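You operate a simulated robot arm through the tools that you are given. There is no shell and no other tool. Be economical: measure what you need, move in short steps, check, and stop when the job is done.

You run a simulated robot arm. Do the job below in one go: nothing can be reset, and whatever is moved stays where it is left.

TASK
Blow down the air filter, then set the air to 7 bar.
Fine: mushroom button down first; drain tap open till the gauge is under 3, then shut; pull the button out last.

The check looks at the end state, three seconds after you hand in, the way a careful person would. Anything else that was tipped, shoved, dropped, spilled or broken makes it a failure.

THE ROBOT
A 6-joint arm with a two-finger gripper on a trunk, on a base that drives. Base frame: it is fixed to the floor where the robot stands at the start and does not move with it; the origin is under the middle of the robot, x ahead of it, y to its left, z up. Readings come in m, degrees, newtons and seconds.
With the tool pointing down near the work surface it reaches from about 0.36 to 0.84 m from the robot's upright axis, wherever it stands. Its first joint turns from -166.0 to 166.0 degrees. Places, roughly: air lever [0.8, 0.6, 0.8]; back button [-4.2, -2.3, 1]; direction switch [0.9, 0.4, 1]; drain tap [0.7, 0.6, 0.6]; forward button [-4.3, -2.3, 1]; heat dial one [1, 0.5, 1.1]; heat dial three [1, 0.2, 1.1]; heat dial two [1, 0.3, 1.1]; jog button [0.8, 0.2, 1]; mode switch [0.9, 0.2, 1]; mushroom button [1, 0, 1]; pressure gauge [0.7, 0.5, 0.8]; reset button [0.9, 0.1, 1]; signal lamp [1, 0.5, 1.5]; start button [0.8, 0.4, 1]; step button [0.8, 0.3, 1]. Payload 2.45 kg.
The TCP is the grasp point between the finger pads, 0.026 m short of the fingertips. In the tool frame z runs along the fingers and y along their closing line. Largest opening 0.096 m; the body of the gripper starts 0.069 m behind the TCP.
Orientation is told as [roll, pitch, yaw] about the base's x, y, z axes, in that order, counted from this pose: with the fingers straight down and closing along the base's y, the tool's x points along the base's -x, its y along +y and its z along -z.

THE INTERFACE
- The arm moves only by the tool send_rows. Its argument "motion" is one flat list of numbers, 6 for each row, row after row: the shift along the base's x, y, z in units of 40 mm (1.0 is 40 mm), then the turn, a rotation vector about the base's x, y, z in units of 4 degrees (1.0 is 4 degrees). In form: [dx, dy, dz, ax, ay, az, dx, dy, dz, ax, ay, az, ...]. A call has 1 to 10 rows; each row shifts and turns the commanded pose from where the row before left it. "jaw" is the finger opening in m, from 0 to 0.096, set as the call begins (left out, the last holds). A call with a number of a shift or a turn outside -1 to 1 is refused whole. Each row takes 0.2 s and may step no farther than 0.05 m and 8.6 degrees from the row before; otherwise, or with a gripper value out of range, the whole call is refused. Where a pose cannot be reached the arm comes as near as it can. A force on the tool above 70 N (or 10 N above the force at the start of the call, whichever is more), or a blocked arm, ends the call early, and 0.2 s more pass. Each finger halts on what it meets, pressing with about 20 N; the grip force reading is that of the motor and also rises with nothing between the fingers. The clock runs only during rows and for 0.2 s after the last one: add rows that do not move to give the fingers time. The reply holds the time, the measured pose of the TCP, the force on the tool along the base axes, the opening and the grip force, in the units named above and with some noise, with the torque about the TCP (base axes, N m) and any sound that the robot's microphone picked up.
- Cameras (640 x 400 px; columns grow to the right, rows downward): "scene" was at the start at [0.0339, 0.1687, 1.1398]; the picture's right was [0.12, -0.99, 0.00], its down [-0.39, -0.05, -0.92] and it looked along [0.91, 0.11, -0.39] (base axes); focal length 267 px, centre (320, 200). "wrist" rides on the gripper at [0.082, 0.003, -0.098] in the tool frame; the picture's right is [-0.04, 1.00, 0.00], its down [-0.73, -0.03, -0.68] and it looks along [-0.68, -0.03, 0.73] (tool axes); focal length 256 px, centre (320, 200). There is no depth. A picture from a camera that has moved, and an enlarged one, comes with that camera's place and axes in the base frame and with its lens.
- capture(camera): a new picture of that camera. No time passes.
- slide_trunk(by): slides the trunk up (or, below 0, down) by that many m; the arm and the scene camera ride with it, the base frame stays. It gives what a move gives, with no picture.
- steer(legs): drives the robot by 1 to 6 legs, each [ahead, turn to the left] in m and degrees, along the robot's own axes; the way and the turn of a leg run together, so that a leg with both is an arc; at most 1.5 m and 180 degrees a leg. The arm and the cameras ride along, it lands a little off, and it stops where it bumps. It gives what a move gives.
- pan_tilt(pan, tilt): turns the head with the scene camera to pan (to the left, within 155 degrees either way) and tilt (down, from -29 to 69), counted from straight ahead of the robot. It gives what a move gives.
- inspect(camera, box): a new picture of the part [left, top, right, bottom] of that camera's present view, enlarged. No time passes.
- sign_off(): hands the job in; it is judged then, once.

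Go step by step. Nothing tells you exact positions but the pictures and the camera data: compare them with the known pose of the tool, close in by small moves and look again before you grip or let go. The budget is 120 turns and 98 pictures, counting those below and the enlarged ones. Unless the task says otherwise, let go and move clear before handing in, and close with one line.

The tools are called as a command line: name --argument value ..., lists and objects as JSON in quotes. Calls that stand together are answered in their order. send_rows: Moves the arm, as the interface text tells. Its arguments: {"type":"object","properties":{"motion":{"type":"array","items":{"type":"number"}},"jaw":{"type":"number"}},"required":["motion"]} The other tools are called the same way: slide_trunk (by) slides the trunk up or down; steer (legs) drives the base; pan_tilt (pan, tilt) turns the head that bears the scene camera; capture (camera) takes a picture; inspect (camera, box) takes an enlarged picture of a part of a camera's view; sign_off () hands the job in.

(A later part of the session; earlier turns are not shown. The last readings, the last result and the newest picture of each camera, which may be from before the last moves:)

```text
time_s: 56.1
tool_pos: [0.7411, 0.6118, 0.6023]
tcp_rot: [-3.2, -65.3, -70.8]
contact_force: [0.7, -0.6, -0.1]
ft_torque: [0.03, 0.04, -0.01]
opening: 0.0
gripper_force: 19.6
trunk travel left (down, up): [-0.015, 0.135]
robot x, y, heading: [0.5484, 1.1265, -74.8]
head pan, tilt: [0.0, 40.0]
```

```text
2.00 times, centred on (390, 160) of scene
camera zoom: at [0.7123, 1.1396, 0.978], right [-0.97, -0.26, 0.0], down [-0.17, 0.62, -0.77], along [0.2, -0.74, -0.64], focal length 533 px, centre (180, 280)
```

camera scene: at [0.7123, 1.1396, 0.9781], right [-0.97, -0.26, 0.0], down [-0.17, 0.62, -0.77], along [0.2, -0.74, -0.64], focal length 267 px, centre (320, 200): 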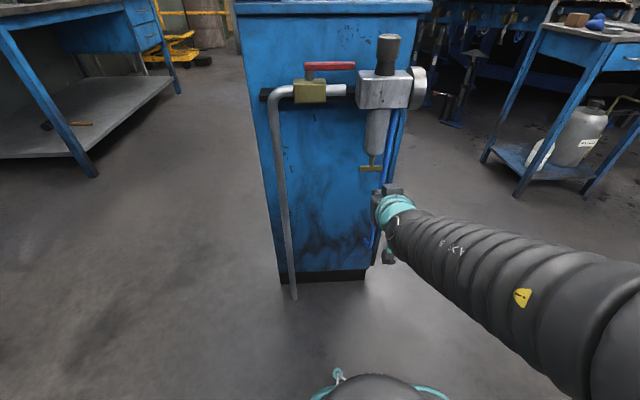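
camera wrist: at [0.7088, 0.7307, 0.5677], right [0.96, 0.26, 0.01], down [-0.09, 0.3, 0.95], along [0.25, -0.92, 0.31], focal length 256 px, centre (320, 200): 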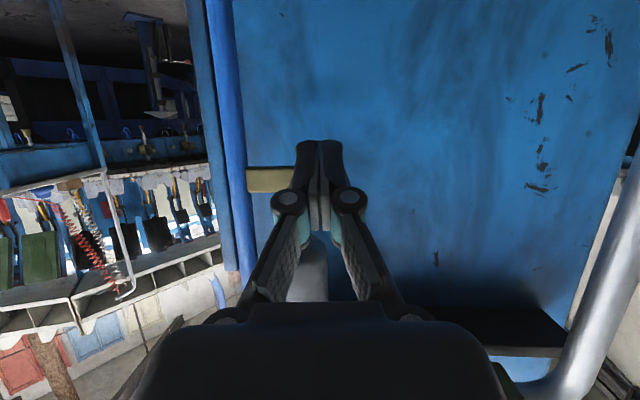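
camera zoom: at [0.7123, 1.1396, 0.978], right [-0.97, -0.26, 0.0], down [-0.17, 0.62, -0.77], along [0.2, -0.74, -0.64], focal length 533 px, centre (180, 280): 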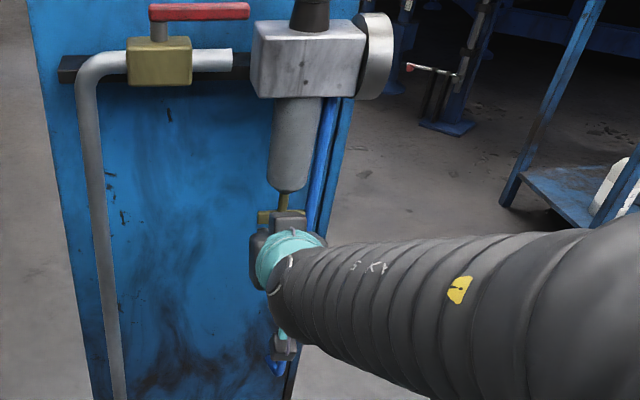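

The tip is at the bar's rear end but slightly low, so I raise 8 mm and push forward in small steps.

send_rows --motion '[0, 0, 0.2, 0, 0, 0, 0.08, -0.24, 0, 0, 0, 0, 0.08, -0.24, 0, 0, 0, 0, 0.08, -0.24, 0, 0, 0, 0]'

capture --camera "wrist"

```text
time_s: 56.9
tool_pos: [0.7438, 0.6018, 0.6105]
tcp_rot: [-3.1, -65.3, -70.9]
contact_force: [-13.3, 34.9, 13.4]
ft_torque: [-0.38, -0.13, 0.02]
opening: 0.0062
gripper_force: 28.3
trunk travel left (down, up): [-0.015, 0.135]
robot x, y, heading: [0.5533, 1.1223, -74.9]
head pan, tilt: [0.0, 40.0]
stopped in row 3: the force on the tool passed its limit at 90 N (the readings are from after the stop); the commanded pose is now the measured one
```

```text
57 pictures are left
camera wrist: at [0.7116, 0.7208, 0.5755], right [0.96, 0.26, 0.01], down [-0.09, 0.29, 0.95], along [0.25, -0.92, 0.31], focal length 256 px, centre (320, 200)
```

wrist: 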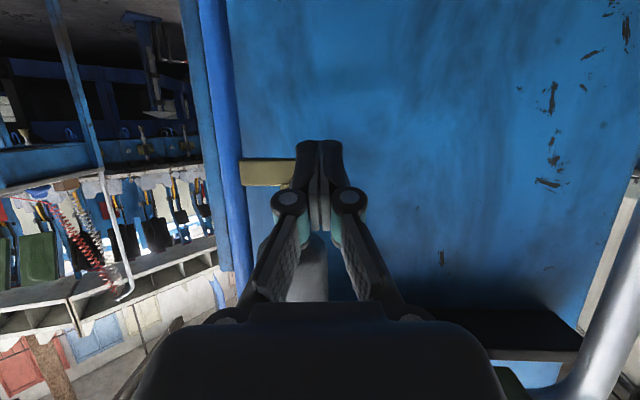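

That direction is the closed stop (stiff, no movement). I back off and try the other end of the bar instead.

send_rows --motion '[-0.12, 0.36, 0, 0, 0, 0, -0.46, -0.15, 0, 0, 0, 0, -0.46, -0.15, 0, 0, 0, 0, 0, 0, 0, 0, 0, 0]'

capture --camera "wrist"

```text
time_s: 57.9
tool_pos: [0.7091, 0.6043, 0.6115]
tcp_rot: [-3.5, -64.9, -70.9]
contact_force: [-0.6, 0.8, 0.4]
ft_torque: [0.0, -0.03, 0.02]
opening: 0.0001
gripper_force: 28.6
out of reach, approached as far as the arm can: row 3
trunk travel left (down, up): [-0.015, 0.135]
robot x, y, heading: [0.5524, 1.1258, -75.1]
head pan, tilt: [0.0, 40.0]
```

```text
56 pictures are left
camera wrist: at [0.6784, 0.7241, 0.5769], right [0.97, 0.26, 0.01], down [-0.09, 0.29, 0.95], along [0.24, -0.92, 0.3], focal length 256 px, centre (320, 200)
```

wrist: 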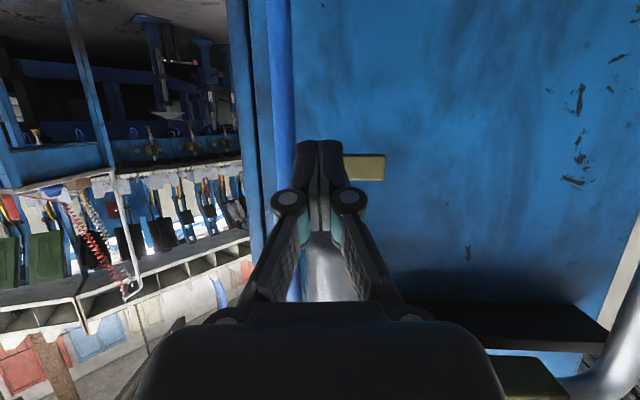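

send_rows --motion '[0, -0.3, 0, 0, 0, 0, 0.03, -0.3, 0, 0, 0, 0, 0.08, -0.24, 0, 0, 0, 0]'

capture --camera "wrist"

```text
time_s: 58.7
tool_pos: [0.7139, 0.5758, 0.6084]
tcp_rot: [-3.1, -64.4, -71.9]
contact_force: [-21.1, 7.8, 4.7]
ft_torque: [-0.1, -0.18, -0.09]
opening: 0.0
gripper_force: 29.0
out of reach, approached as far as the arm can: row 1, 2
trunk travel left (down, up): [-0.015, 0.135]
robot x, y, heading: [0.5512, 1.124, -75.8]
head pan, tilt: [0.0, 40.0]
stopped in row 3: the force on the tool passed its limit at 84 N (the readings are from after the stop); the commanded pose is now the measured one
```

```text
55 pictures are left
camera wrist: at [0.683, 0.6964, 0.5763], right [0.97, 0.25, 0.01], down [-0.08, 0.28, 0.96], along [0.23, -0.93, 0.3], focal length 256 px, centre (320, 200)
```

wrist: 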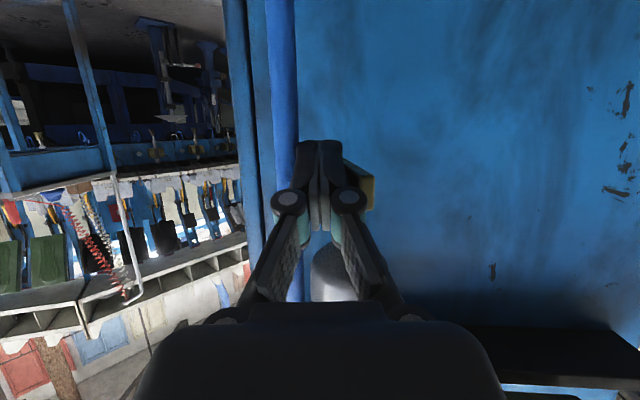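

The bar is turning. I back off to see its angle and the gauge.

send_rows --motion '[-0.12, 0.5, 0, 0, 0, 0, -0.12, 0.5, 0, 0, 0, 0, 0, 0.4, 0, 0, 0, 0]'

capture --camera "wrist"

inspect --camera "scene" --box '[330, 20, 450, 220]'

```text
time_s: 59.5
tool_pos: [0.7049, 0.6313, 0.6087]
tcp_rot: [-3.3, -64.3, -71.6]
contact_force: [0.4, 0.0, 0.1]
ft_torque: [-0.05, 0.0, 0.0]
opening: 0.0
gripper_force: 28.8
trunk travel left (down, up): [-0.015, 0.135]
robot x, y, heading: [0.5529, 1.1239, -75.5]
head pan, tilt: [0.0, 40.0]
```

```text
54 pictures are left
camera wrist: at [0.6749, 0.7516, 0.5769], right [0.97, 0.25, 0.01], down [-0.08, 0.28, 0.96], along [0.23, -0.93, 0.29], focal length 256 px, centre (320, 200)
```

wrist: 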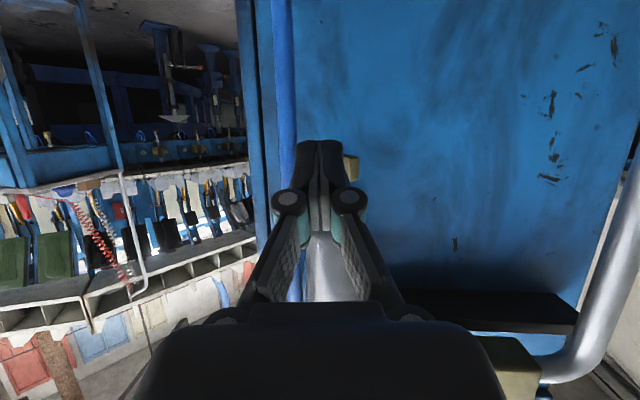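

```text
2.00 times, centred on (390, 120) of scene
camera zoom: at [0.712, 1.1393, 0.978], right [-0.97, -0.25, 0.0], down [-0.16, 0.62, -0.77], along [0.19, -0.74, -0.64], focal length 533 px, centre (180, 360)
```

zoom: 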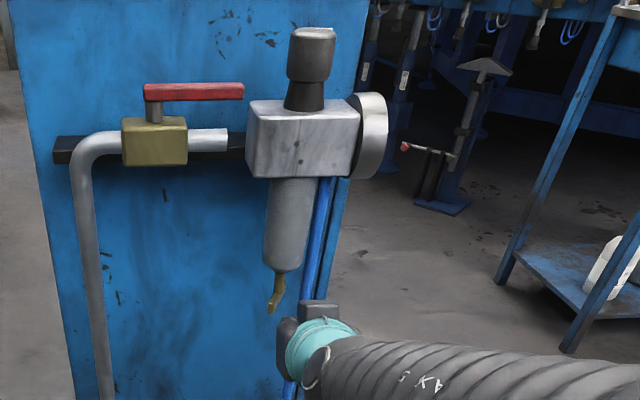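

The bar is now roughly 65° open. The gauge face isn't visible from here, so I lift and swing the wrist camera round to look at it.

send_rows --motion '[-0.1, 0.1, 0.4, 0.949, 0.316, 0, -0.1, 0.1, 0.4, 0.949, 0.316, 0, -0.1, 0.1, 0.4, 0.949, 0.316, 0, -0.2, 0, 0.4, 0.949, 0.316, 0, -0.2, 0, 0.4, 0.949, 0.316, 0, -0.3, 0, 0.4, 0.949, 0.316, 0, -0.3, 0, 0.4, 0.949, 0.316, 0, -0.3, 0, 0.4, 0.949, 0.316, 0, -0.5, 0, 0.4, 0.949, 0.316, 0, -0.5, 0, 0.4, 0.949, 0.316, 0]'

send_rows --motion '[-0.5, 0, 0.4, 0.949, 0.316, 0.9, -0.5, 0, 0.4, 0.949, 0.316, 0.9, -0.5, 0, 0, 0.949, 0.316, 0.9, 0, 0, 0, 0, 0, 1, 0, 0, 0, 0, 0, 1, 0, 0, 0, 0, 0, 1, 0, 0, 0, 0, 0, 1, 0, -0.3, 0, 0, 0, 1, 0, -0.3, 0, 0, 0, 1, 0, -0.3, 0, 0, 0, 1]'

capture --camera "wrist"

```text
time_s: 61.7
tool_pos: [0.5945, 0.6299, 0.7356]
tcp_rot: [-7.1, -31.3, -72.0]
contact_force: [-0.9, 0.1, 0.3]
ft_torque: [0.01, -0.03, 0.03]
opening: 0.0003
gripper_force: 28.4
out of reach, approached as far as the arm can: row 1, 2, 3, 4
trunk travel left (down, up): [-0.015, 0.135]
robot x, y, heading: [0.5493, 1.125, -75.7]
head pan, tilt: [0.0, 40.0]
```

```text
time_s: 63.9
tool_pos: [0.5334, 0.594, 0.7678]
tcp_rot: [-6.1, -19.6, -33.5]
contact_force: [-0.1, 0.5, -0.3]
ft_torque: [0.0, 0.0, 0.0]
opening: 0.0001
gripper_force: 28.4
trunk travel left (down, up): [-0.015, 0.135]
robot x, y, heading: [0.5525, 1.1238, -75.6]
head pan, tilt: [0.0, 40.0]
```

```text
52 pictures are left
camera wrist: at [0.4504, 0.6655, 0.8329], right [0.61, 0.79, -0.09], down [0.41, -0.22, 0.88], along [0.68, -0.57, -0.46], focal length 256 px, centre (320, 200)
```

wrist: 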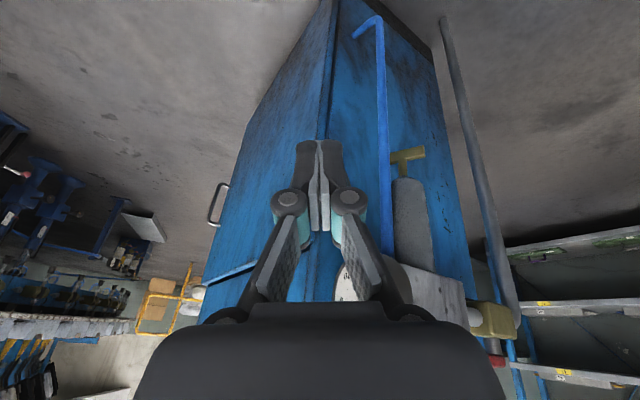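

The gauge hides behind the fingers; I untilt and raise the tool a bit.

send_rows --motion '[0, 0, 0.5, 0.6, 0.8, 0, 0, 0, 0.5, 0.6, 0.8, 0, 0, 0, 0.5, 0.6, 0.8, 0, 0, 0, 0.5, 0.6, 0.8, 0, 0, 0, 0.3, 0.3, 0.6, 0]' --jaw 0.09

capture --camera "wrist"

```text
time_s: 65.1
tool_pos: [0.533, 0.5926, 0.8623]
tcp_rot: [-5.6, -0.8, -33.7]
contact_force: [-0.3, -1.1, -0.3]
ft_torque: [-0.02, 0.02, 0.02]
opening: 0.0901
gripper_force: 0.0
trunk travel left (down, up): [-0.015, 0.135]
robot x, y, heading: [0.5479, 1.1266, -75.6]
head pan, tilt: [0.0, 40.0]
```

```text
51 pictures are left
camera wrist: at [0.4716, 0.6507, 0.9575], right [0.59, 0.8, -0.09], down [0.62, -0.37, 0.69], along [0.52, -0.46, -0.72], focal length 256 px, centre (320, 200)
```

wrist: 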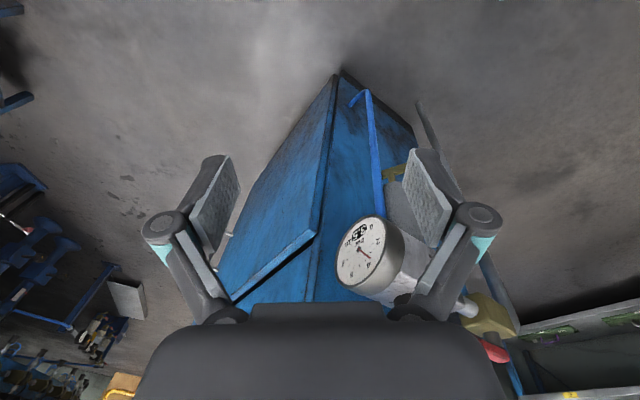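

inspect --camera "wrist" --box '[320, 200, 420, 300]'

```text
4.00 times, centred on (370, 250) of wrist
camera zoom: at [0.4716, 0.6507, 0.9575], right [0.59, 0.8, -0.09], down [0.62, -0.37, 0.69], along [0.52, -0.46, -0.72], focal length 1024 px, centre (120, 0)
```

zoom: 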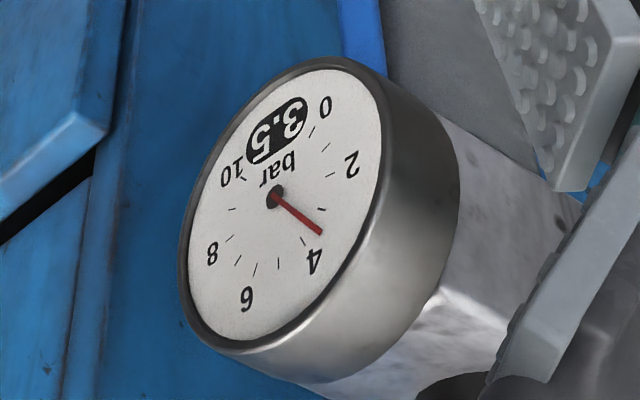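

It reads 3.5 bar and is falling. I wait a couple of seconds and read again.

send_rows --motion '[0, 0, 0, 0, 0, 0, 0, 0, 0, 0, 0, 0, 0, 0, 0, 0, 0, 0, 0, 0, 0, 0, 0, 0, 0, 0, 0, 0, 0, 0, 0, 0, 0, 0, 0, 0, 0, 0, 0, 0, 0, 0, 0, 0, 0, 0, 0, 0, 0, 0, 0, 0, 0, 0]'

inspect --camera "wrist" --box '[320, 130, 440, 300]'

```text
time_s: 67.1
tool_pos: [0.5333, 0.5934, 0.8611]
tcp_rot: [-5.5, -0.8, -33.7]
contact_force: [0.3, -0.1, 0.3]
ft_torque: [-0.03, 0.01, 0.03]
opening: 0.0903
gripper_force: 0.0
trunk travel left (down, up): [-0.015, 0.135]
robot x, y, heading: [0.554, 1.1238, -75.7]
head pan, tilt: [0.0, 40.0]
```

```text
2.35 times, centred on (380, 215) of wrist
camera zoom: at [0.4715, 0.6507, 0.9572], right [0.59, 0.8, -0.09], down [0.62, -0.37, 0.69], along [0.52, -0.46, -0.72], focal length 602 px, centre (179, 165)
```

zoom: 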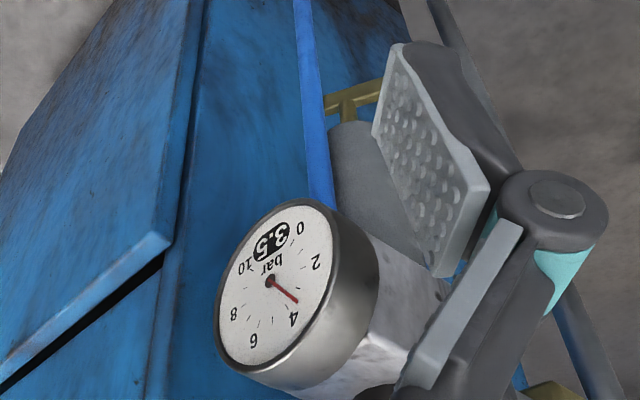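

The pressure holds at 3.5, so the tap is only partly open and supply is still feeding. I go back the same way and grip the near end of the bar to turn it fully open.

send_rows --motion '[0, 0, -0.3, -0.3, -0.6, 0, 0, 0, -0.5, -0.6, -0.8, 0, 0, 0, -0.5, -0.6, -0.8, 0, 0, 0, -0.5, -0.6, -0.8, 0, 0, 0, -0.5, -0.6, -0.8, 0, 0, 0.3, 0, 0, 0, -1, 0, 0.3, 0, 0, 0, -1, 0, 0.3, 0, 0, 0, -1, 0, 0, 0, 0, 0, -1, 0, 0, 0, 0, 0, -1]' --jaw 0

send_rows --motion '[0, 0, 0, 0, 0, -1, 0, 0, 0, 0, 0, -1, 0.5, 0, 0, -0.949, -0.316, -0.9, 0.5, 0, -0.4, -0.949, -0.316, -0.9, 0.5, 0, -0.4, -0.949, -0.316, -0.9, 0.5, 0, -0.4, -0.949, -0.316, 0, 0.5, 0, -0.4, -0.949, -0.316, 0, 0.3, 0, -0.4, -0.949, -0.316, 0, 0.3, 0, -0.4, -0.949, -0.316, 0, 0.3, 0, -0.4, -0.949, -0.316, 0]'

capture --camera "wrist"

```text
time_s: 69.3
tool_pos: [0.533, 0.6297, 0.7671]
tcp_rot: [-6.0, -19.4, -53.6]
contact_force: [0.4, -0.1, 0.5]
ft_torque: [0.02, -0.01, 0.01]
opening: 0.0
gripper_force: 20.3
trunk travel left (down, up): [-0.015, 0.135]
robot x, y, heading: [0.5499, 1.1285, -75.8]
head pan, tilt: [0.0, 40.0]
```

```text
time_s: 71.5
tool_pos: [0.6693, 0.6306, 0.6559]
tcp_rot: [-7.1, -51.4, -72.0]
contact_force: [0.0, 0.5, 0.1]
ft_torque: [-0.03, 0.01, 0.01]
opening: 0.0
gripper_force: 19.4
trunk travel left (down, up): [-0.015, 0.135]
robot x, y, heading: [0.5535, 1.1262, -75.8]
head pan, tilt: [0.0, 40.0]
```

```text
48 pictures are left
camera wrist: at [0.6454, 0.756, 0.651], right [0.98, 0.19, -0.04], down [0.03, 0.09, 1.0], along [0.19, -0.98, 0.08], focal length 256 px, centre (320, 200)
```

wrist: 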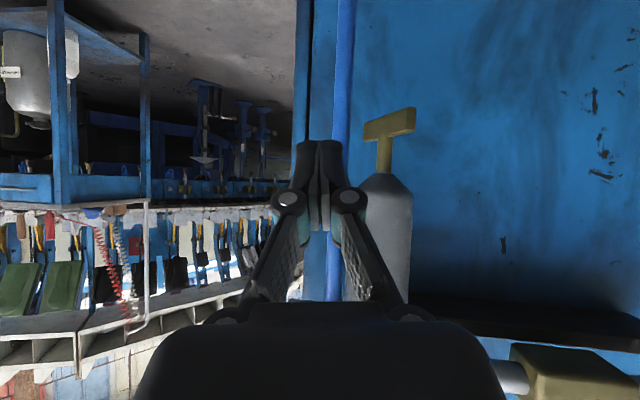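

The bar is visible, its near end swung toward me. I line up with that end, jaw open, tool pointing straight at the cabinet.

send_rows --motion '[0.35, -0.08, -0.3, -0.4, -0.13, 0.57, 0.35, -0.08, -0.3, -0.4, -0.13, 0.57, 0.35, -0.08, -0.3, -0.4, -0.13, 0.57, 0.35, -0.08, -0.3, -0.4, -0.13, 0.57]' --jaw 0.05

capture --camera "wrist"

inspect --camera "scene" --box '[330, 60, 450, 260]'

```text
time_s: 72.5
tool_pos: [0.7193, 0.6189, 0.6138]
tcp_rot: [-8.2, -57.6, -62.9]
contact_force: [0.3, 0.4, 0.4]
ft_torque: [0.0, -0.03, 0.01]
opening: 0.0499
gripper_force: 0.0
out of reach, approached as far as the arm can: row 4
trunk travel left (down, up): [-0.015, 0.135]
robot x, y, heading: [0.5517, 1.1276, -75.5]
head pan, tilt: [0.0, 40.0]
```

```text
47 pictures are left
camera wrist: at [0.6777, 0.7376, 0.5951], right [0.95, 0.32, -0.04], down [-0.02, 0.19, 0.98], along [0.33, -0.93, 0.18], focal length 256 px, centre (320, 200)
```

wrist: 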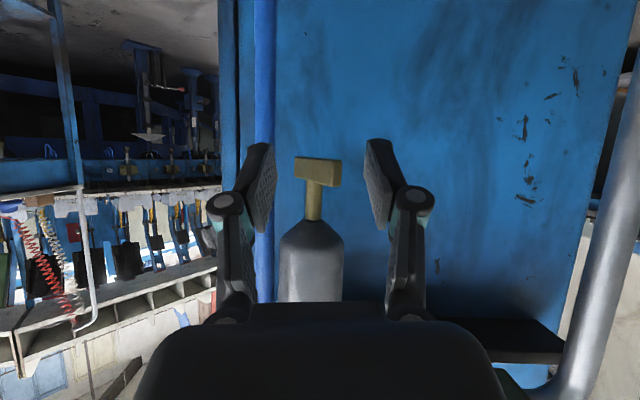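

```text
2.00 times, centred on (390, 160) of scene
camera zoom: at [0.712, 1.1393, 0.978], right [-0.97, -0.25, 0.0], down [-0.16, 0.62, -0.77], along [0.19, -0.74, -0.64], focal length 533 px, centre (180, 280)
```

zoom: 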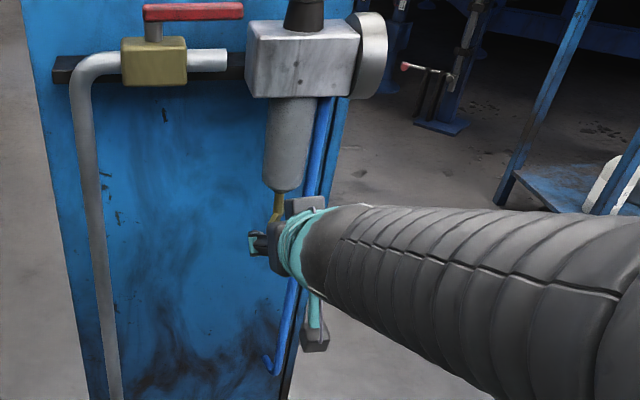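

The fingers straddle the bar nicely. I move 30 mm in and close.

send_rows --motion '[0.12, -0.225, 0, 0, 0, 0, 0.12, -0.225, 0, 0, 0, 0, 0.12, -0.225, 0, 0, 0, 0]'

send_rows --motion '[0, 0, 0, 0, 0, 0, 0, 0, 0, 0, 0, 0, 0, 0, 0, 0, 0, 0]' --jaw 0

capture --camera "wrist"

```text
time_s: 73.3
tool_pos: [0.7319, 0.5909, 0.6144]
tcp_rot: [-8.1, -57.9, -61.9]
contact_force: [-0.4, 0.0, -0.4]
ft_torque: [0.03, 0.02, 0.01]
opening: 0.0502
gripper_force: 0.0
trunk travel left (down, up): [-0.015, 0.135]
robot x, y, heading: [0.5532, 1.1239, -75.4]
head pan, tilt: [0.0, 40.0]
```

```text
time_s: 74.1
tool_pos: [0.7253, 0.5895, 0.6128]
tcp_rot: [-8.2, -57.8, -62.9]
contact_force: [-62.0, -26.9, -7.1]
ft_torque: [-0.32, -0.11, -1.74]
opening: 0.0092
gripper_force: 36.6
trunk travel left (down, up): [-0.015, 0.135]
robot x, y, heading: [0.5509, 1.1262, -76.3]
head pan, tilt: [0.0, 40.0]
```

```text
45 pictures are left
camera wrist: at [0.6841, 0.7082, 0.5947], right [0.94, 0.32, -0.04], down [-0.02, 0.19, 0.98], along [0.33, -0.93, 0.19], focal length 256 px, centre (320, 200)
```

wrist: 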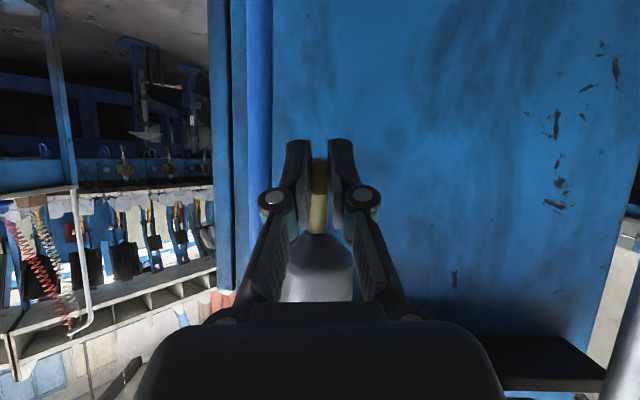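

The bar is now aligned straight (90°). I release, back out, and go look at the gauge again.

send_rows --motion '[0, 0, 0, 0, 0, 0, -0.15, 0.4, 0, 0, 0, 0, -0.15, 0.4, 0, 0, 0, 0, -0.15, 0.4, 0, 0, 0, 0, 0, 0, 0, 0, 0, 0]' --jaw 0.05

capture --camera "wrist"

```text
time_s: 75.3
tool_pos: [0.7143, 0.6391, 0.6147]
tcp_rot: [-8.1, -58.2, -62.0]
contact_force: [-0.1, 0.1, 0.0]
ft_torque: [-0.01, -0.01, -0.03]
opening: 0.0498
gripper_force: 0.1
trunk travel left (down, up): [-0.015, 0.135]
robot x, y, heading: [0.5513, 1.122, -75.8]
head pan, tilt: [0.0, 40.0]
```

```text
44 pictures are left
camera wrist: at [0.6714, 0.7581, 0.5948], right [0.94, 0.34, -0.04], down [-0.03, 0.2, 0.98], along [0.34, -0.92, 0.19], focal length 256 px, centre (320, 200)
```

wrist: 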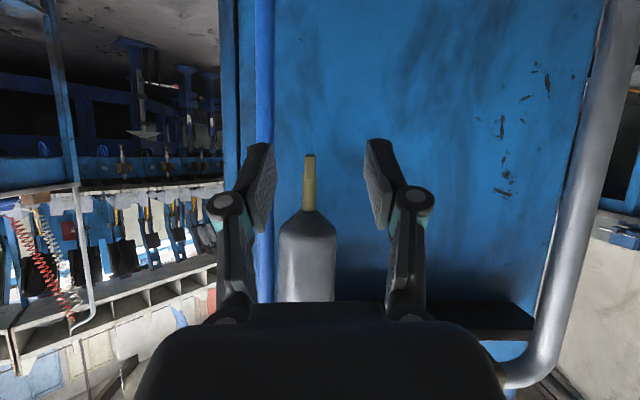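

send_rows --motion '[-0.1, 0.1, 0.4, 0.949, 0.316, 0, -0.2, 0, 0.5, 0.949, 0.316, 0, -0.4, 0, 0.6, 0.949, 0.316, 0, -0.5, 0, 0.6, 0.949, 0.316, 0, -0.6, 0, 0.6, 0.949, 0.316, 0, -0.6, 0, 0.6, 0.949, 0.316, 0.5, -0.6, 0, 0.6, 0.949, 0.316, 0.9, -0.6, 0, 0.6, 0.8, 0.5, 1, -0.5, -0.3, 0.6, 0.8, 0.5, 1, -0.3, -0.4, 0.5, 0.8, 0.6, 1]'

send_rows --motion '[0, -0.4, 0.4, 0.6, 0.8, 1, 0, 0, 0.2, 0.6, 0.8, 1, 0, 0, 0, 0.6, 0.8, 1, 0, 0, 0, 0.4, 0.6, 0]' --jaw 0.09

capture --camera "wrist"

```text
time_s: 77.5
tool_pos: [0.5383, 0.6145, 0.8389]
tcp_rot: [-2.1, -18.8, -48.4]
contact_force: [0.4, 1.1, 0.7]
ft_torque: [-0.01, 0.0, -0.01]
opening: 0.0502
gripper_force: 0.1
trunk travel left (down, up): [-0.015, 0.135]
robot x, y, heading: [0.5506, 1.127, -75.9]
head pan, tilt: [0.0, 40.0]
```

```text
time_s: 78.5
tool_pos: [0.5389, 0.5993, 0.8614]
tcp_rot: [-3.3, -3.9, -36.2]
contact_force: [-0.1, -1.4, 0.6]
ft_torque: [0.02, -0.03, 0.03]
opening: 0.0902
gripper_force: 0.1
trunk travel left (down, up): [-0.015, 0.135]
robot x, y, heading: [0.5507, 1.1241, -75.5]
head pan, tilt: [0.0, 40.0]
```

```text
43 pictures are left
camera wrist: at [0.4733, 0.658, 0.9523], right [0.62, 0.78, -0.05], down [0.56, -0.4, 0.73], along [0.55, -0.49, -0.68], focal length 256 px, centre (320, 200)
```

wrist: 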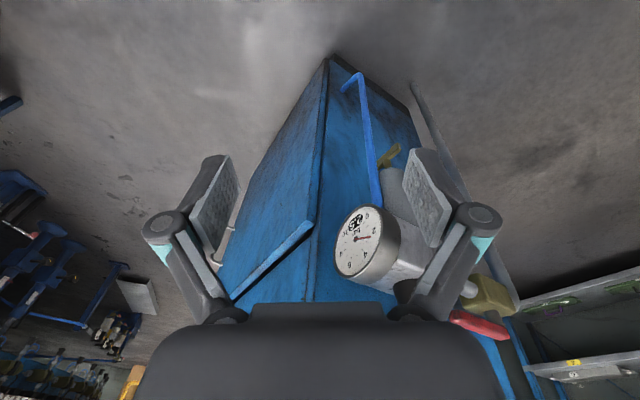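

inspect --camera "wrist" --box '[330, 135, 430, 295]'

```text
2.50 times, centred on (380, 215) of wrist
camera zoom: at [0.4733, 0.658, 0.9523], right [0.62, 0.78, -0.05], down [0.56, -0.4, 0.73], along [0.55, -0.49, -0.68], focal length 640 px, centre (170, 162)
```

zoom: 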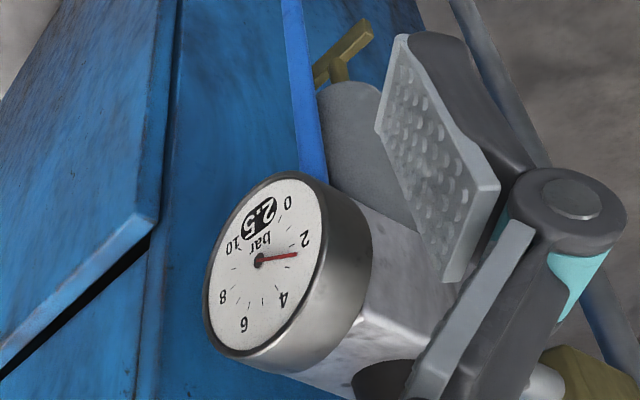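

2.5 bar, below 3. I return by the same path to shut the tap.

send_rows --motion '[0, 0, 0, -0.4, -0.6, 0, 0, 0, 0, -0.6, -0.8, -1, 0, 0, -0.2, -0.6, -0.8, -1, 0, 0.4, -0.4, -0.6, -0.8, -1, 0.3, 0.4, -0.5, -0.8, -0.6, -1, 0.5, 0.3, -0.6, -0.8, -0.5, -1, 0.6, 0, -0.6, -0.8, -0.5, -1, 0.6, 0, -0.6, -0.949, -0.316, -0.9, 0.6, 0, -0.6, -0.949, -0.316, -0.5, 0.6, 0, -0.6, -0.949, -0.316, 0]' --jaw 0

send_rows --motion '[0.2, 0, -0.6, -0.949, -0.316, 0, 0, 0, -0.6, -0.949, -0.316, 0, 0, 0, -0.5, -0.949, -0.316, 0]'

capture --camera "wrist"

```text
time_s: 80.7
tool_pos: [0.6677, 0.6404, 0.6977]
tcp_rot: [-4.5, -42.3, -64.7]
contact_force: [1.3, -0.6, 0.6]
ft_torque: [0.0, 0.02, 0.01]
opening: 0.0
gripper_force: 19.6
trunk travel left (down, up): [-0.015, 0.135]
robot x, y, heading: [0.552, 1.1196, -75.5]
head pan, tilt: [0.0, 40.0]
```

```text
time_s: 81.5
tool_pos: [0.6743, 0.6402, 0.6294]
tcp_rot: [-7.1, -54.3, -62.9]
contact_force: [-0.4, -0.7, -0.3]
ft_torque: [-0.02, 0.03, 0.01]
opening: 0.0
gripper_force: 19.4
trunk travel left (down, up): [-0.015, 0.135]
robot x, y, heading: [0.5517, 1.1228, -75.7]
head pan, tilt: [0.0, 40.0]
```

```text
41 pictures are left
camera wrist: at [0.6314, 0.7606, 0.6192], right [0.94, 0.34, -0.04], down [-0.01, 0.13, 0.99], along [0.34, -0.93, 0.13], focal length 256 px, centre (320, 200)
```

wrist: 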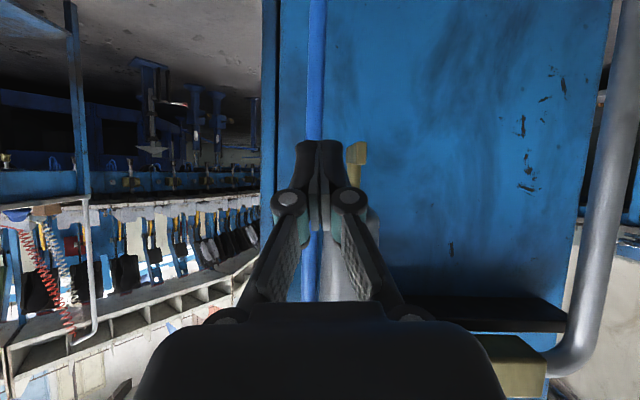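

The bar is just right of the tips. I move in beside it on the front (-f) side and sweep its near end back toward the pipe side.

send_rows --motion '[0.2, -0.59, -0.2, 0, 0, 0, 0.2, -0.59, -0.2, 0, 0, 0, 0.237, 0.079, 0, 0, 0, 0, 0.237, 0.079, 0, 0, 0, 0, 0.237, 0.079, 0, 0, 0, 0, 0.237, 0.079, 0, 0, 0, 0, 0.237, 0.079, 0, 0, 0, 0]'

capture --camera "wrist"

```text
time_s: 83.1
tool_pos: [0.7376, 0.6106, 0.6134]
tcp_rot: [-7.0, -54.2, -62.9]
contact_force: [0.2, -0.3, 0.0]
ft_torque: [0.04, -0.01, 0.02]
opening: 0.0001
gripper_force: 20.1
trunk travel left (down, up): [-0.015, 0.135]
robot x, y, heading: [0.5547, 1.1249, -75.5]
head pan, tilt: [0.0, 40.0]
```

```text
40 pictures are left
camera wrist: at [0.6949, 0.7304, 0.6029], right [0.94, 0.34, -0.04], down [-0.01, 0.13, 0.99], along [0.35, -0.93, 0.13], focal length 256 px, centre (320, 200)
```

wrist: 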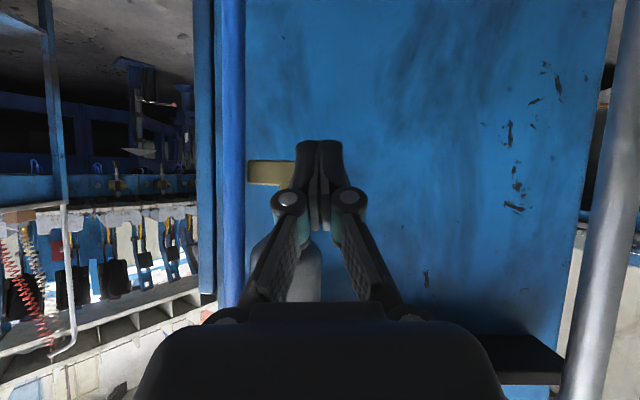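

It swung nearly back. Now I push the rear end firmly to the closed stop.

send_rows --motion '[0.06, -0.19, 0, 0, 0, 0, 0.06, -0.19, 0, 0, 0, 0, 0.03, -0.09, 0, 0, 0, 0]'

capture --camera "wrist"

```text
time_s: 83.8
tool_pos: [0.7425, 0.6009, 0.6118]
tcp_rot: [-6.9, -53.8, -63.0]
contact_force: [-10.4, 32.1, 12.4]
ft_torque: [-0.23, 0.03, -0.22]
opening: 0.0
gripper_force: 19.7
trunk travel left (down, up): [-0.015, 0.135]
robot x, y, heading: [0.5463, 1.1244, -75.3]
head pan, tilt: [0.0, 40.0]
stopped in row 3: the force on the tool passed its limit at 79 N (the readings are from after the stop); the commanded pose is now the measured one
```

```text
39 pictures are left
camera wrist: at [0.6987, 0.7208, 0.6029], right [0.94, 0.34, -0.04], down [0.0, 0.13, 0.99], along [0.34, -0.93, 0.12], focal length 256 px, centre (320, 200)
```

wrist: 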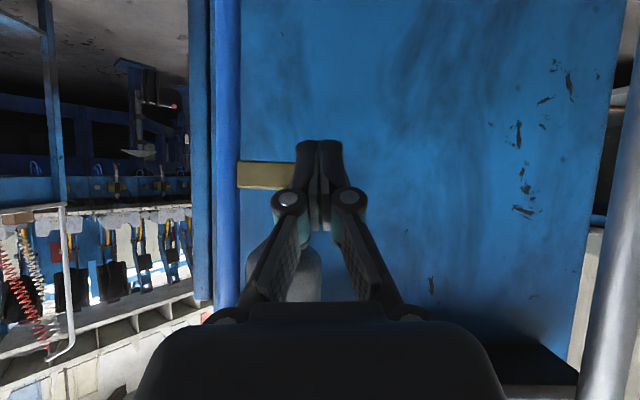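

The bar hit the same closed stop as before. I back away, lift up and check the gauge.

send_rows --motion '[-0.2, 0.5, 0, 0, 0, 0, -0.3, 0.5, 0.2, 0.5, 0.16, 0, -0.4, 0.1, 0.4, 0.949, 0.316, 0, -0.4, 0, 0.5, 0.949, 0.316, 0, -0.5, 0, 0.6, 0.949, 0.316, 0, -0.7, 0, 0.6, 0.949, 0.316, 0, -0.7, 0, 0.6, 0.949, 0.316, 0.5, -0.7, 0, 0.6, 0.949, 0.316, 0.9, -0.6, 0, 0.6, 0.8, 0.5, 1, -0.5, -0.3, 0.6, 0.8, 0.5, 1]'

send_rows --motion '[0, -0.4, 0.6, 0.8, 0.6, 1, 0, -0.4, 0.4, 0.6, 0.8, 1, 0, -0.2, 0.2, 0.6, 0.8, 1, 0, 0, 0, 0.6, 0.8, 1, 0, 0, 0, 0.4, 0.6, 0]' --jaw 0.09

capture --camera "wrist"

```text
time_s: 86.0
tool_pos: [0.5416, 0.6288, 0.7981]
tcp_rot: [-1.9, -20.3, -52.6]
contact_force: [-0.3, 0.8, 0.8]
ft_torque: [0.03, 0.02, 0.0]
opening: 0.0
gripper_force: 19.8
trunk travel left (down, up): [-0.015, 0.135]
robot x, y, heading: [0.5515, 1.1266, -75.4]
head pan, tilt: [0.0, 40.0]
```

```text
time_s: 87.2
tool_pos: [0.5432, 0.5923, 0.8452]
tcp_rot: [-3.2, -1.4, -36.3]
contact_force: [0.4, -0.1, 0.6]
ft_torque: [0.0, -0.02, -0.01]
opening: 0.0901
gripper_force: 0.0
trunk travel left (down, up): [-0.015, 0.135]
robot x, y, heading: [0.5473, 1.1209, -75.7]
head pan, tilt: [0.0, 40.0]
```

```text
38 pictures are left
camera wrist: at [0.4806, 0.6481, 0.9412], right [0.62, 0.78, -0.05], down [0.58, -0.42, 0.7], along [0.52, -0.47, -0.71], focal length 256 px, centre (320, 200)
```

wrist: 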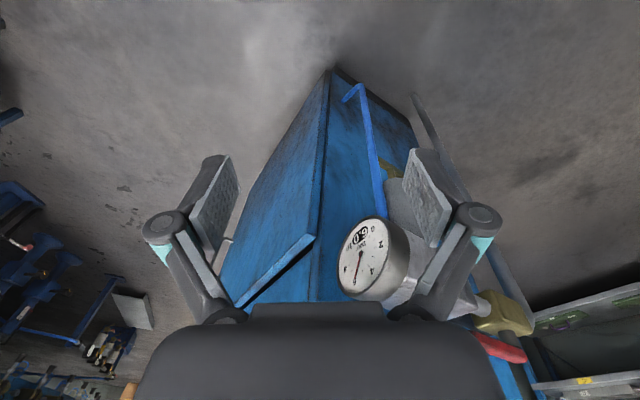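

The gauge recovered to 6.0 with the tap shut. Next, the regulator knob: I raise the trunk and move above it.

slide_trunk --by 0.135

send_rows --motion '[0.9, 0.2, 0, 0.4, 0, -0.9, 0.9, 0.2, 0, 0.4, 0.4, -0.9, 0.8, 0, 0, 0, 0, -0.9, 0.8, 0, 0, 0, 0, -0.9, 0.5, 0, 0, 0, 0, -0.9, 0.5, 0, 0, 0, 0, -0.9, 0, 0, 0, 0, 0, -0.9, 0, 0, 0, 0, 0, -0.9, 0, 0, 0, 0, 0, -0.9, 0, 0, 0, 0, 0, -0.7]'

capture --camera "wrist"

capture --camera "scene"

```text
time_s: 88.8
tool_pos: [0.5428, 0.5918, 0.9814]
tcp_rot: [-3.2, -1.4, -36.4]
contact_force: [0.5, -0.6, -0.4]
ft_torque: [-0.01, 0.0, 0.02]
opening: 0.0901
gripper_force: 0.0
trunk travel left (down, up): [-0.15, 0.0]
robot x, y, heading: [0.5488, 1.1252, -76.0]
head pan, tilt: [0.0, 40.0]
```

```text
time_s: 91.0
tool_pos: [0.7172, 0.6087, 0.9726]
tcp_rot: [-1.7, 1.6, -71.6]
contact_force: [0.3, -0.5, 0.5]
ft_torque: [0.01, 0.0, 0.01]
opening: 0.0902
gripper_force: 0.1
out of reach, approached as far as the arm can: row 6
trunk travel left (down, up): [-0.15, 0.0]
robot x, y, heading: [0.5506, 1.1273, -75.6]
head pan, tilt: [0.0, 40.0]
```

```text
37 pictures are left
camera wrist: at [0.6988, 0.6865, 1.0726], right [0.96, 0.28, -0.03], down [0.23, -0.72, 0.66], along [0.16, -0.64, -0.75], focal length 256 px, centre (320, 200)
```

wrist: 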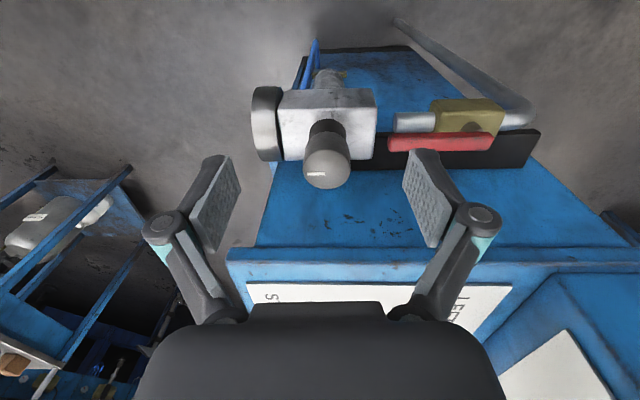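

```text
36 pictures are left
camera scene: at [0.7116, 1.14, 1.113], right [-0.97, -0.25, 0.0], down [-0.16, 0.62, -0.77], along [0.19, -0.74, -0.64], focal length 267 px, centre (320, 200)
```

scene: 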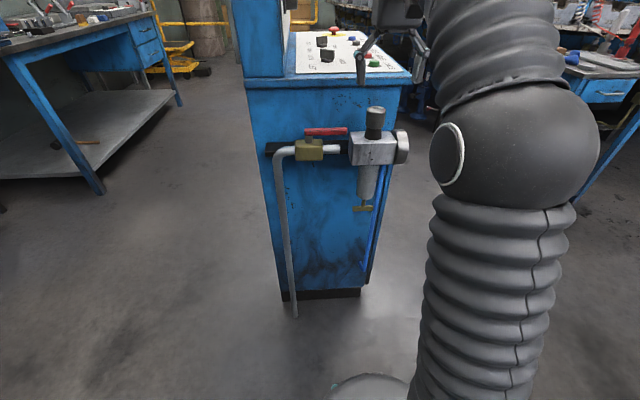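

The knob axis works out at about (0.735, 0.561), top at 0.888. I centre over it and level the tool.

send_rows --motion '[0.22, -0.59, 0, -0.16, -0.28, 0, 0.22, -0.59, 0, -0.16, -0.28, 0, 0, 0, -0.7, 0, 0, 0]' --jaw 0.094

capture --camera "wrist"

inspect --camera "scene" --box '[300, 60, 460, 170]'

```text
time_s: 91.8
tool_pos: [0.7324, 0.5673, 0.9354]
tcp_rot: [-0.1, -0.1, -71.7]
contact_force: [1.4, -0.6, -0.3]
ft_torque: [-0.04, 0.04, -0.01]
opening: 0.0939
gripper_force: 0.0
out of reach, approached as far as the arm can: row 1, 2
trunk travel left (down, up): [-0.15, 0.0]
robot x, y, heading: [0.5492, 1.1273, -75.3]
head pan, tilt: [0.0, 40.0]
```

```text
35 pictures are left
camera wrist: at [0.7104, 0.6466, 1.0328], right [0.96, 0.28, 0.0], down [0.2, -0.7, 0.68], along [0.19, -0.65, -0.73], focal length 256 px, centre (320, 200)
```

wrist: 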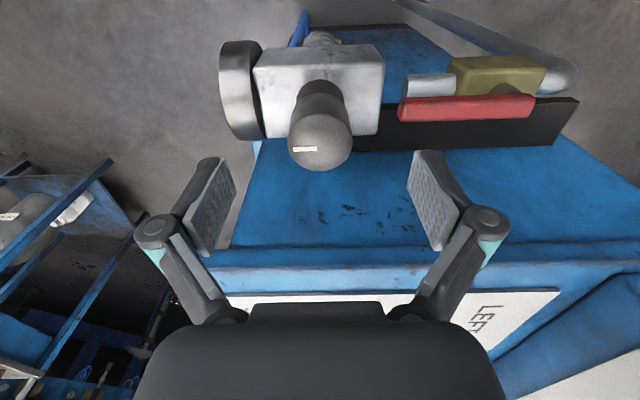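

```text
3.64 times, centred on (380, 115) of scene
camera zoom: at [0.7117, 1.14, 1.113], right [-0.97, -0.25, 0.0], down [-0.16, 0.62, -0.77], along [0.19, -0.74, -0.64], focal length 969 px, centre (102, 509)
```

zoom: 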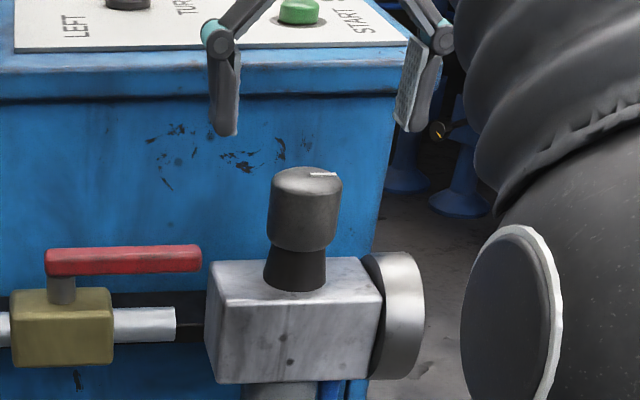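

I centre on the knob and descend with the jaw at 66 mm, to stay clear of the gauge and lever.

send_rows --motion '[0.07, -0.16, 0, 0, 0, 0, 0, 0, 0, 0, 0, 0, 0, 0, -0.5, 0, 0, 0, 0, 0, -0.5, 0, 0, 0, 0, 0, -0.5, 0, 0, 0]' --jaw 0.068

capture --camera "wrist"

inspect --camera "scene" --box '[300, 60, 460, 170]'

```text
time_s: 93.0
tool_pos: [0.7352, 0.5613, 0.875]
tcp_rot: [-0.1, -0.1, -71.6]
contact_force: [0.9, 0.9, -0.5]
ft_torque: [-0.03, 0.01, 0.02]
opening: 0.0678
gripper_force: 0.0
trunk travel left (down, up): [-0.15, 0.0]
robot x, y, heading: [0.5518, 1.1263, -75.6]
head pan, tilt: [0.0, 40.0]
```

```text
33 pictures are left
camera wrist: at [0.7131, 0.6404, 0.9719], right [0.96, 0.28, 0.0], down [0.2, -0.7, 0.68], along [0.19, -0.65, -0.73], focal length 256 px, centre (320, 200)
```

wrist: 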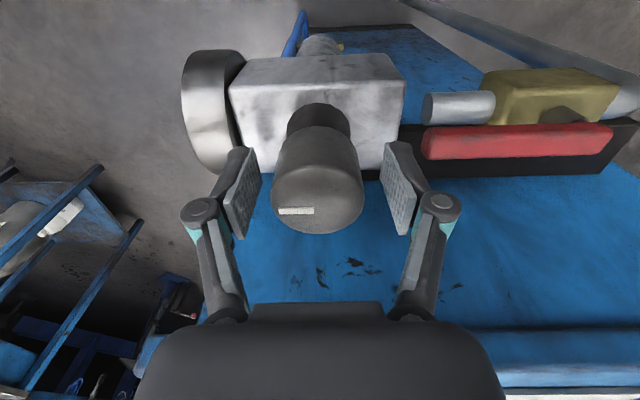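

```text
3.64 times, centred on (380, 115) of scene
camera zoom: at [0.7116, 1.14, 1.113], right [-0.97, -0.25, 0.0], down [-0.16, 0.62, -0.77], along [0.19, -0.74, -0.64], focal length 969 px, centre (102, 509)
```

zoom: 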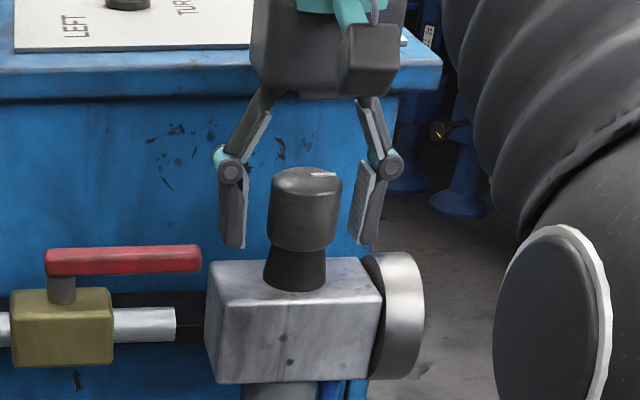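

The fingers sit well around the knob. I close and turn it about 28° clockwise (from above) as a first guess.

send_rows --motion '[0, 0, 0, 0, 0, 0, 0, 0, 0, 0, 0, 0, 0, 0, 0, 0, 0, 0]' --jaw 0

send_rows --motion '[0, 0, 0, 0, 0, -1, 0, 0, 0, 0, 0, -1, 0, 0, 0, 0, 0, -1, 0, 0, 0, 0, 0, -1, 0, 0, 0, 0, 0, -1, 0, 0, 0, 0, 0, -1, 0, 0, 0, 0, 0, -1]'

capture --camera "wrist"

inspect --camera "scene" --box '[300, 60, 460, 170]'

```text
time_s: 93.8
tool_pos: [0.7338, 0.5615, 0.8751]
tcp_rot: [-0.1, -0.3, -71.7]
contact_force: [-4.8, -1.8, 3.8]
ft_torque: [-0.38, 0.1, 0.03]
opening: 0.0403
gripper_force: 44.9
trunk travel left (down, up): [-0.15, 0.0]
robot x, y, heading: [0.551, 1.1278, -75.6]
head pan, tilt: [0.0, 40.0]
```

```text
time_s: 95.4
tool_pos: [0.7312, 0.5611, 0.874]
tcp_rot: [-0.2, 0.0, -99.8]
contact_force: [-43.2, 3.4, -16.7]
ft_torque: [0.55, 0.24, 0.18]
opening: 0.0405
gripper_force: 45.3
trunk travel left (down, up): [-0.15, 0.0]
robot x, y, heading: [0.5501, 1.1272, -75.9]
head pan, tilt: [0.0, 40.0]
```

```text
31 pictures are left
camera wrist: at [0.7504, 0.641, 0.9723], right [0.98, -0.21, 0.0], down [-0.15, -0.72, 0.68], along [-0.14, -0.66, -0.73], focal length 256 px, centre (320, 200)
```

wrist: 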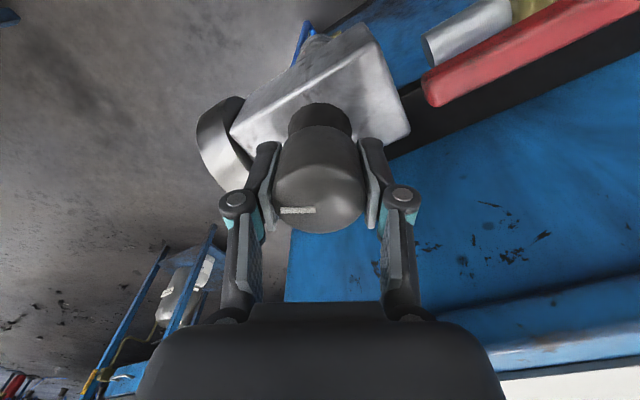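

```text
3.64 times, centred on (380, 115) of scene
camera zoom: at [0.7089, 1.1385, 1.1133], right [-0.97, -0.25, 0.0], down [-0.16, 0.62, -0.77], along [0.19, -0.74, -0.64], focal length 969 px, centre (102, 509)
```

zoom: 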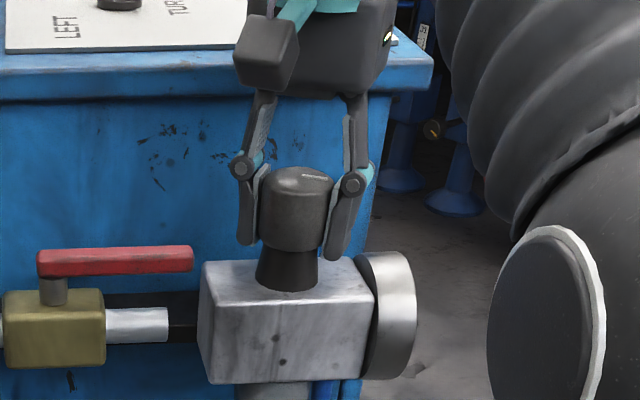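

The knob turned with the grip. I release, lift and swing over to read the gauge.

send_rows --motion '[0, 0, 0, 0, 0, 0, 0, 0, 0, 0, 0, 0, 0, 0, 0.7, 0, 0, 0, 0, 0, 0.8, 0, 0, 0.9, -0.9, 0.1, 0, 0, 0, 0.9, -0.9, 0.1, 0, 0, 0, 0.9, -0.9, 0.1, 0, 0, 0, 0.9, -0.9, 0.1, 0, 0, 0, 0.9, -0.9, 0.1, 0, 0, 0, 0.9, 0, 0, 0, 0, 0, 0.9]' --jaw 0.068

send_rows --motion '[0, 0, 0, 0, 0, 0.9, 0, 0, 0, 0, 0, 0.9, 0, 0, 0, 0, 0, 0.9, 0, 0, 0, 0, 0, 0.9, 0, 0, 0, 0, 0, 0.9, 0, 0, 0, 0, 0, 0.9, 0, 0, -0.6, 0, 0, 0.9, 0, 0, -0.6, 0, 0, 0.9]' --jaw 0.09

capture --camera "wrist"

```text
time_s: 97.6
tool_pos: [0.5543, 0.5818, 0.9349]
tcp_rot: [-0.1, -0.1, -74.3]
contact_force: [0.0, -0.4, 0.0]
ft_torque: [0.01, -0.02, 0.0]
opening: 0.0679
gripper_force: 0.2
trunk travel left (down, up): [-0.15, 0.0]
robot x, y, heading: [0.5494, 1.127, -75.6]
head pan, tilt: [0.0, 40.0]
```

```text
time_s: 99.4
tool_pos: [0.5569, 0.5816, 0.8886]
tcp_rot: [-0.1, -0.1, -45.4]
contact_force: [0.6, -0.6, 0.7]
ft_torque: [-0.04, 0.01, 0.0]
opening: 0.0901
gripper_force: 0.0
trunk travel left (down, up): [-0.15, 0.0]
robot x, y, heading: [0.5489, 1.1214, -75.6]
head pan, tilt: [0.0, 40.0]
```

```text
29 pictures are left
camera wrist: at [0.5013, 0.6424, 0.9849], right [0.74, 0.67, 0.0], down [0.49, -0.54, 0.68], along [0.46, -0.5, -0.73], focal length 256 px, centre (320, 200)
```

wrist: 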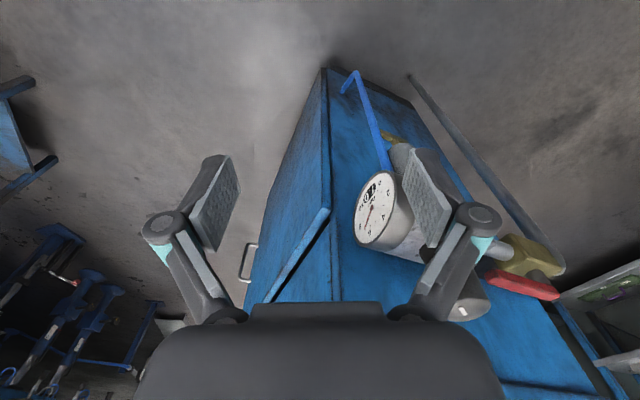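

inspect --camera "wrist" --box '[340, 160, 420, 260]'

```text
4.00 times, centred on (380, 210) of wrist
camera zoom: at [0.5013, 0.6424, 0.9849], right [0.74, 0.67, 0.0], down [0.49, -0.54, 0.68], along [0.46, -0.5, -0.73], focal length 1024 px, centre (80, 160)
```

zoom: 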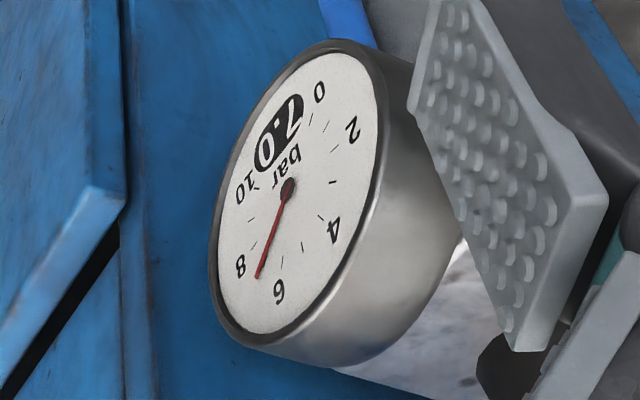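

The gauge reads exactly 7.0. Now I retract the arm and drive back to the panel for the button.

send_rows --motion '[0, 0.3, 0.8, 0, 0, 0, 0, 0.7, 0.8, 0, 0, -0.9, 0, 0.8, 0.5, 0, 0, -0.9, 0, 0.8, 0.2, 0, 0, -0.9, 0.2, 0.8, 0, 0, 0, -0.9, 0.3, 0, 0, 0, 0, -0.9, 0.3, 0, 0, 0, 0, -0.9]' --jaw 0.08

steer --legs '[[0.06, 0], [0, 135], [-0.78, 0]]'

```text
time_s: 101.0
tool_pos: [0.5902, 0.7167, 0.9798]
tcp_rot: [-0.1, -0.2, -67.2]
contact_force: [0.5, 0.6, -0.4]
ft_torque: [0.02, -0.03, 0.0]
opening: 0.0798
gripper_force: 0.1
trunk travel left (down, up): [-0.15, 0.0]
robot x, y, heading: [0.5528, 1.1246, -75.6]
head pan, tilt: [0.0, 40.0]
```

```text
time_s: 111.4
tool_pos: [0.4268, 0.7073, 0.9801]
tcp_rot: [-0.2, -0.2, 68.9]
contact_force: [0.0, -0.8, -0.3]
ft_torque: [0.05, -0.03, 0.01]
opening: 0.0799
gripper_force: 0.0
trunk travel left (down, up): [-0.15, 0.0]
robot x, y, heading: [0.176, 0.3878, 60.6]
head pan, tilt: [0.0, 40.0]
```

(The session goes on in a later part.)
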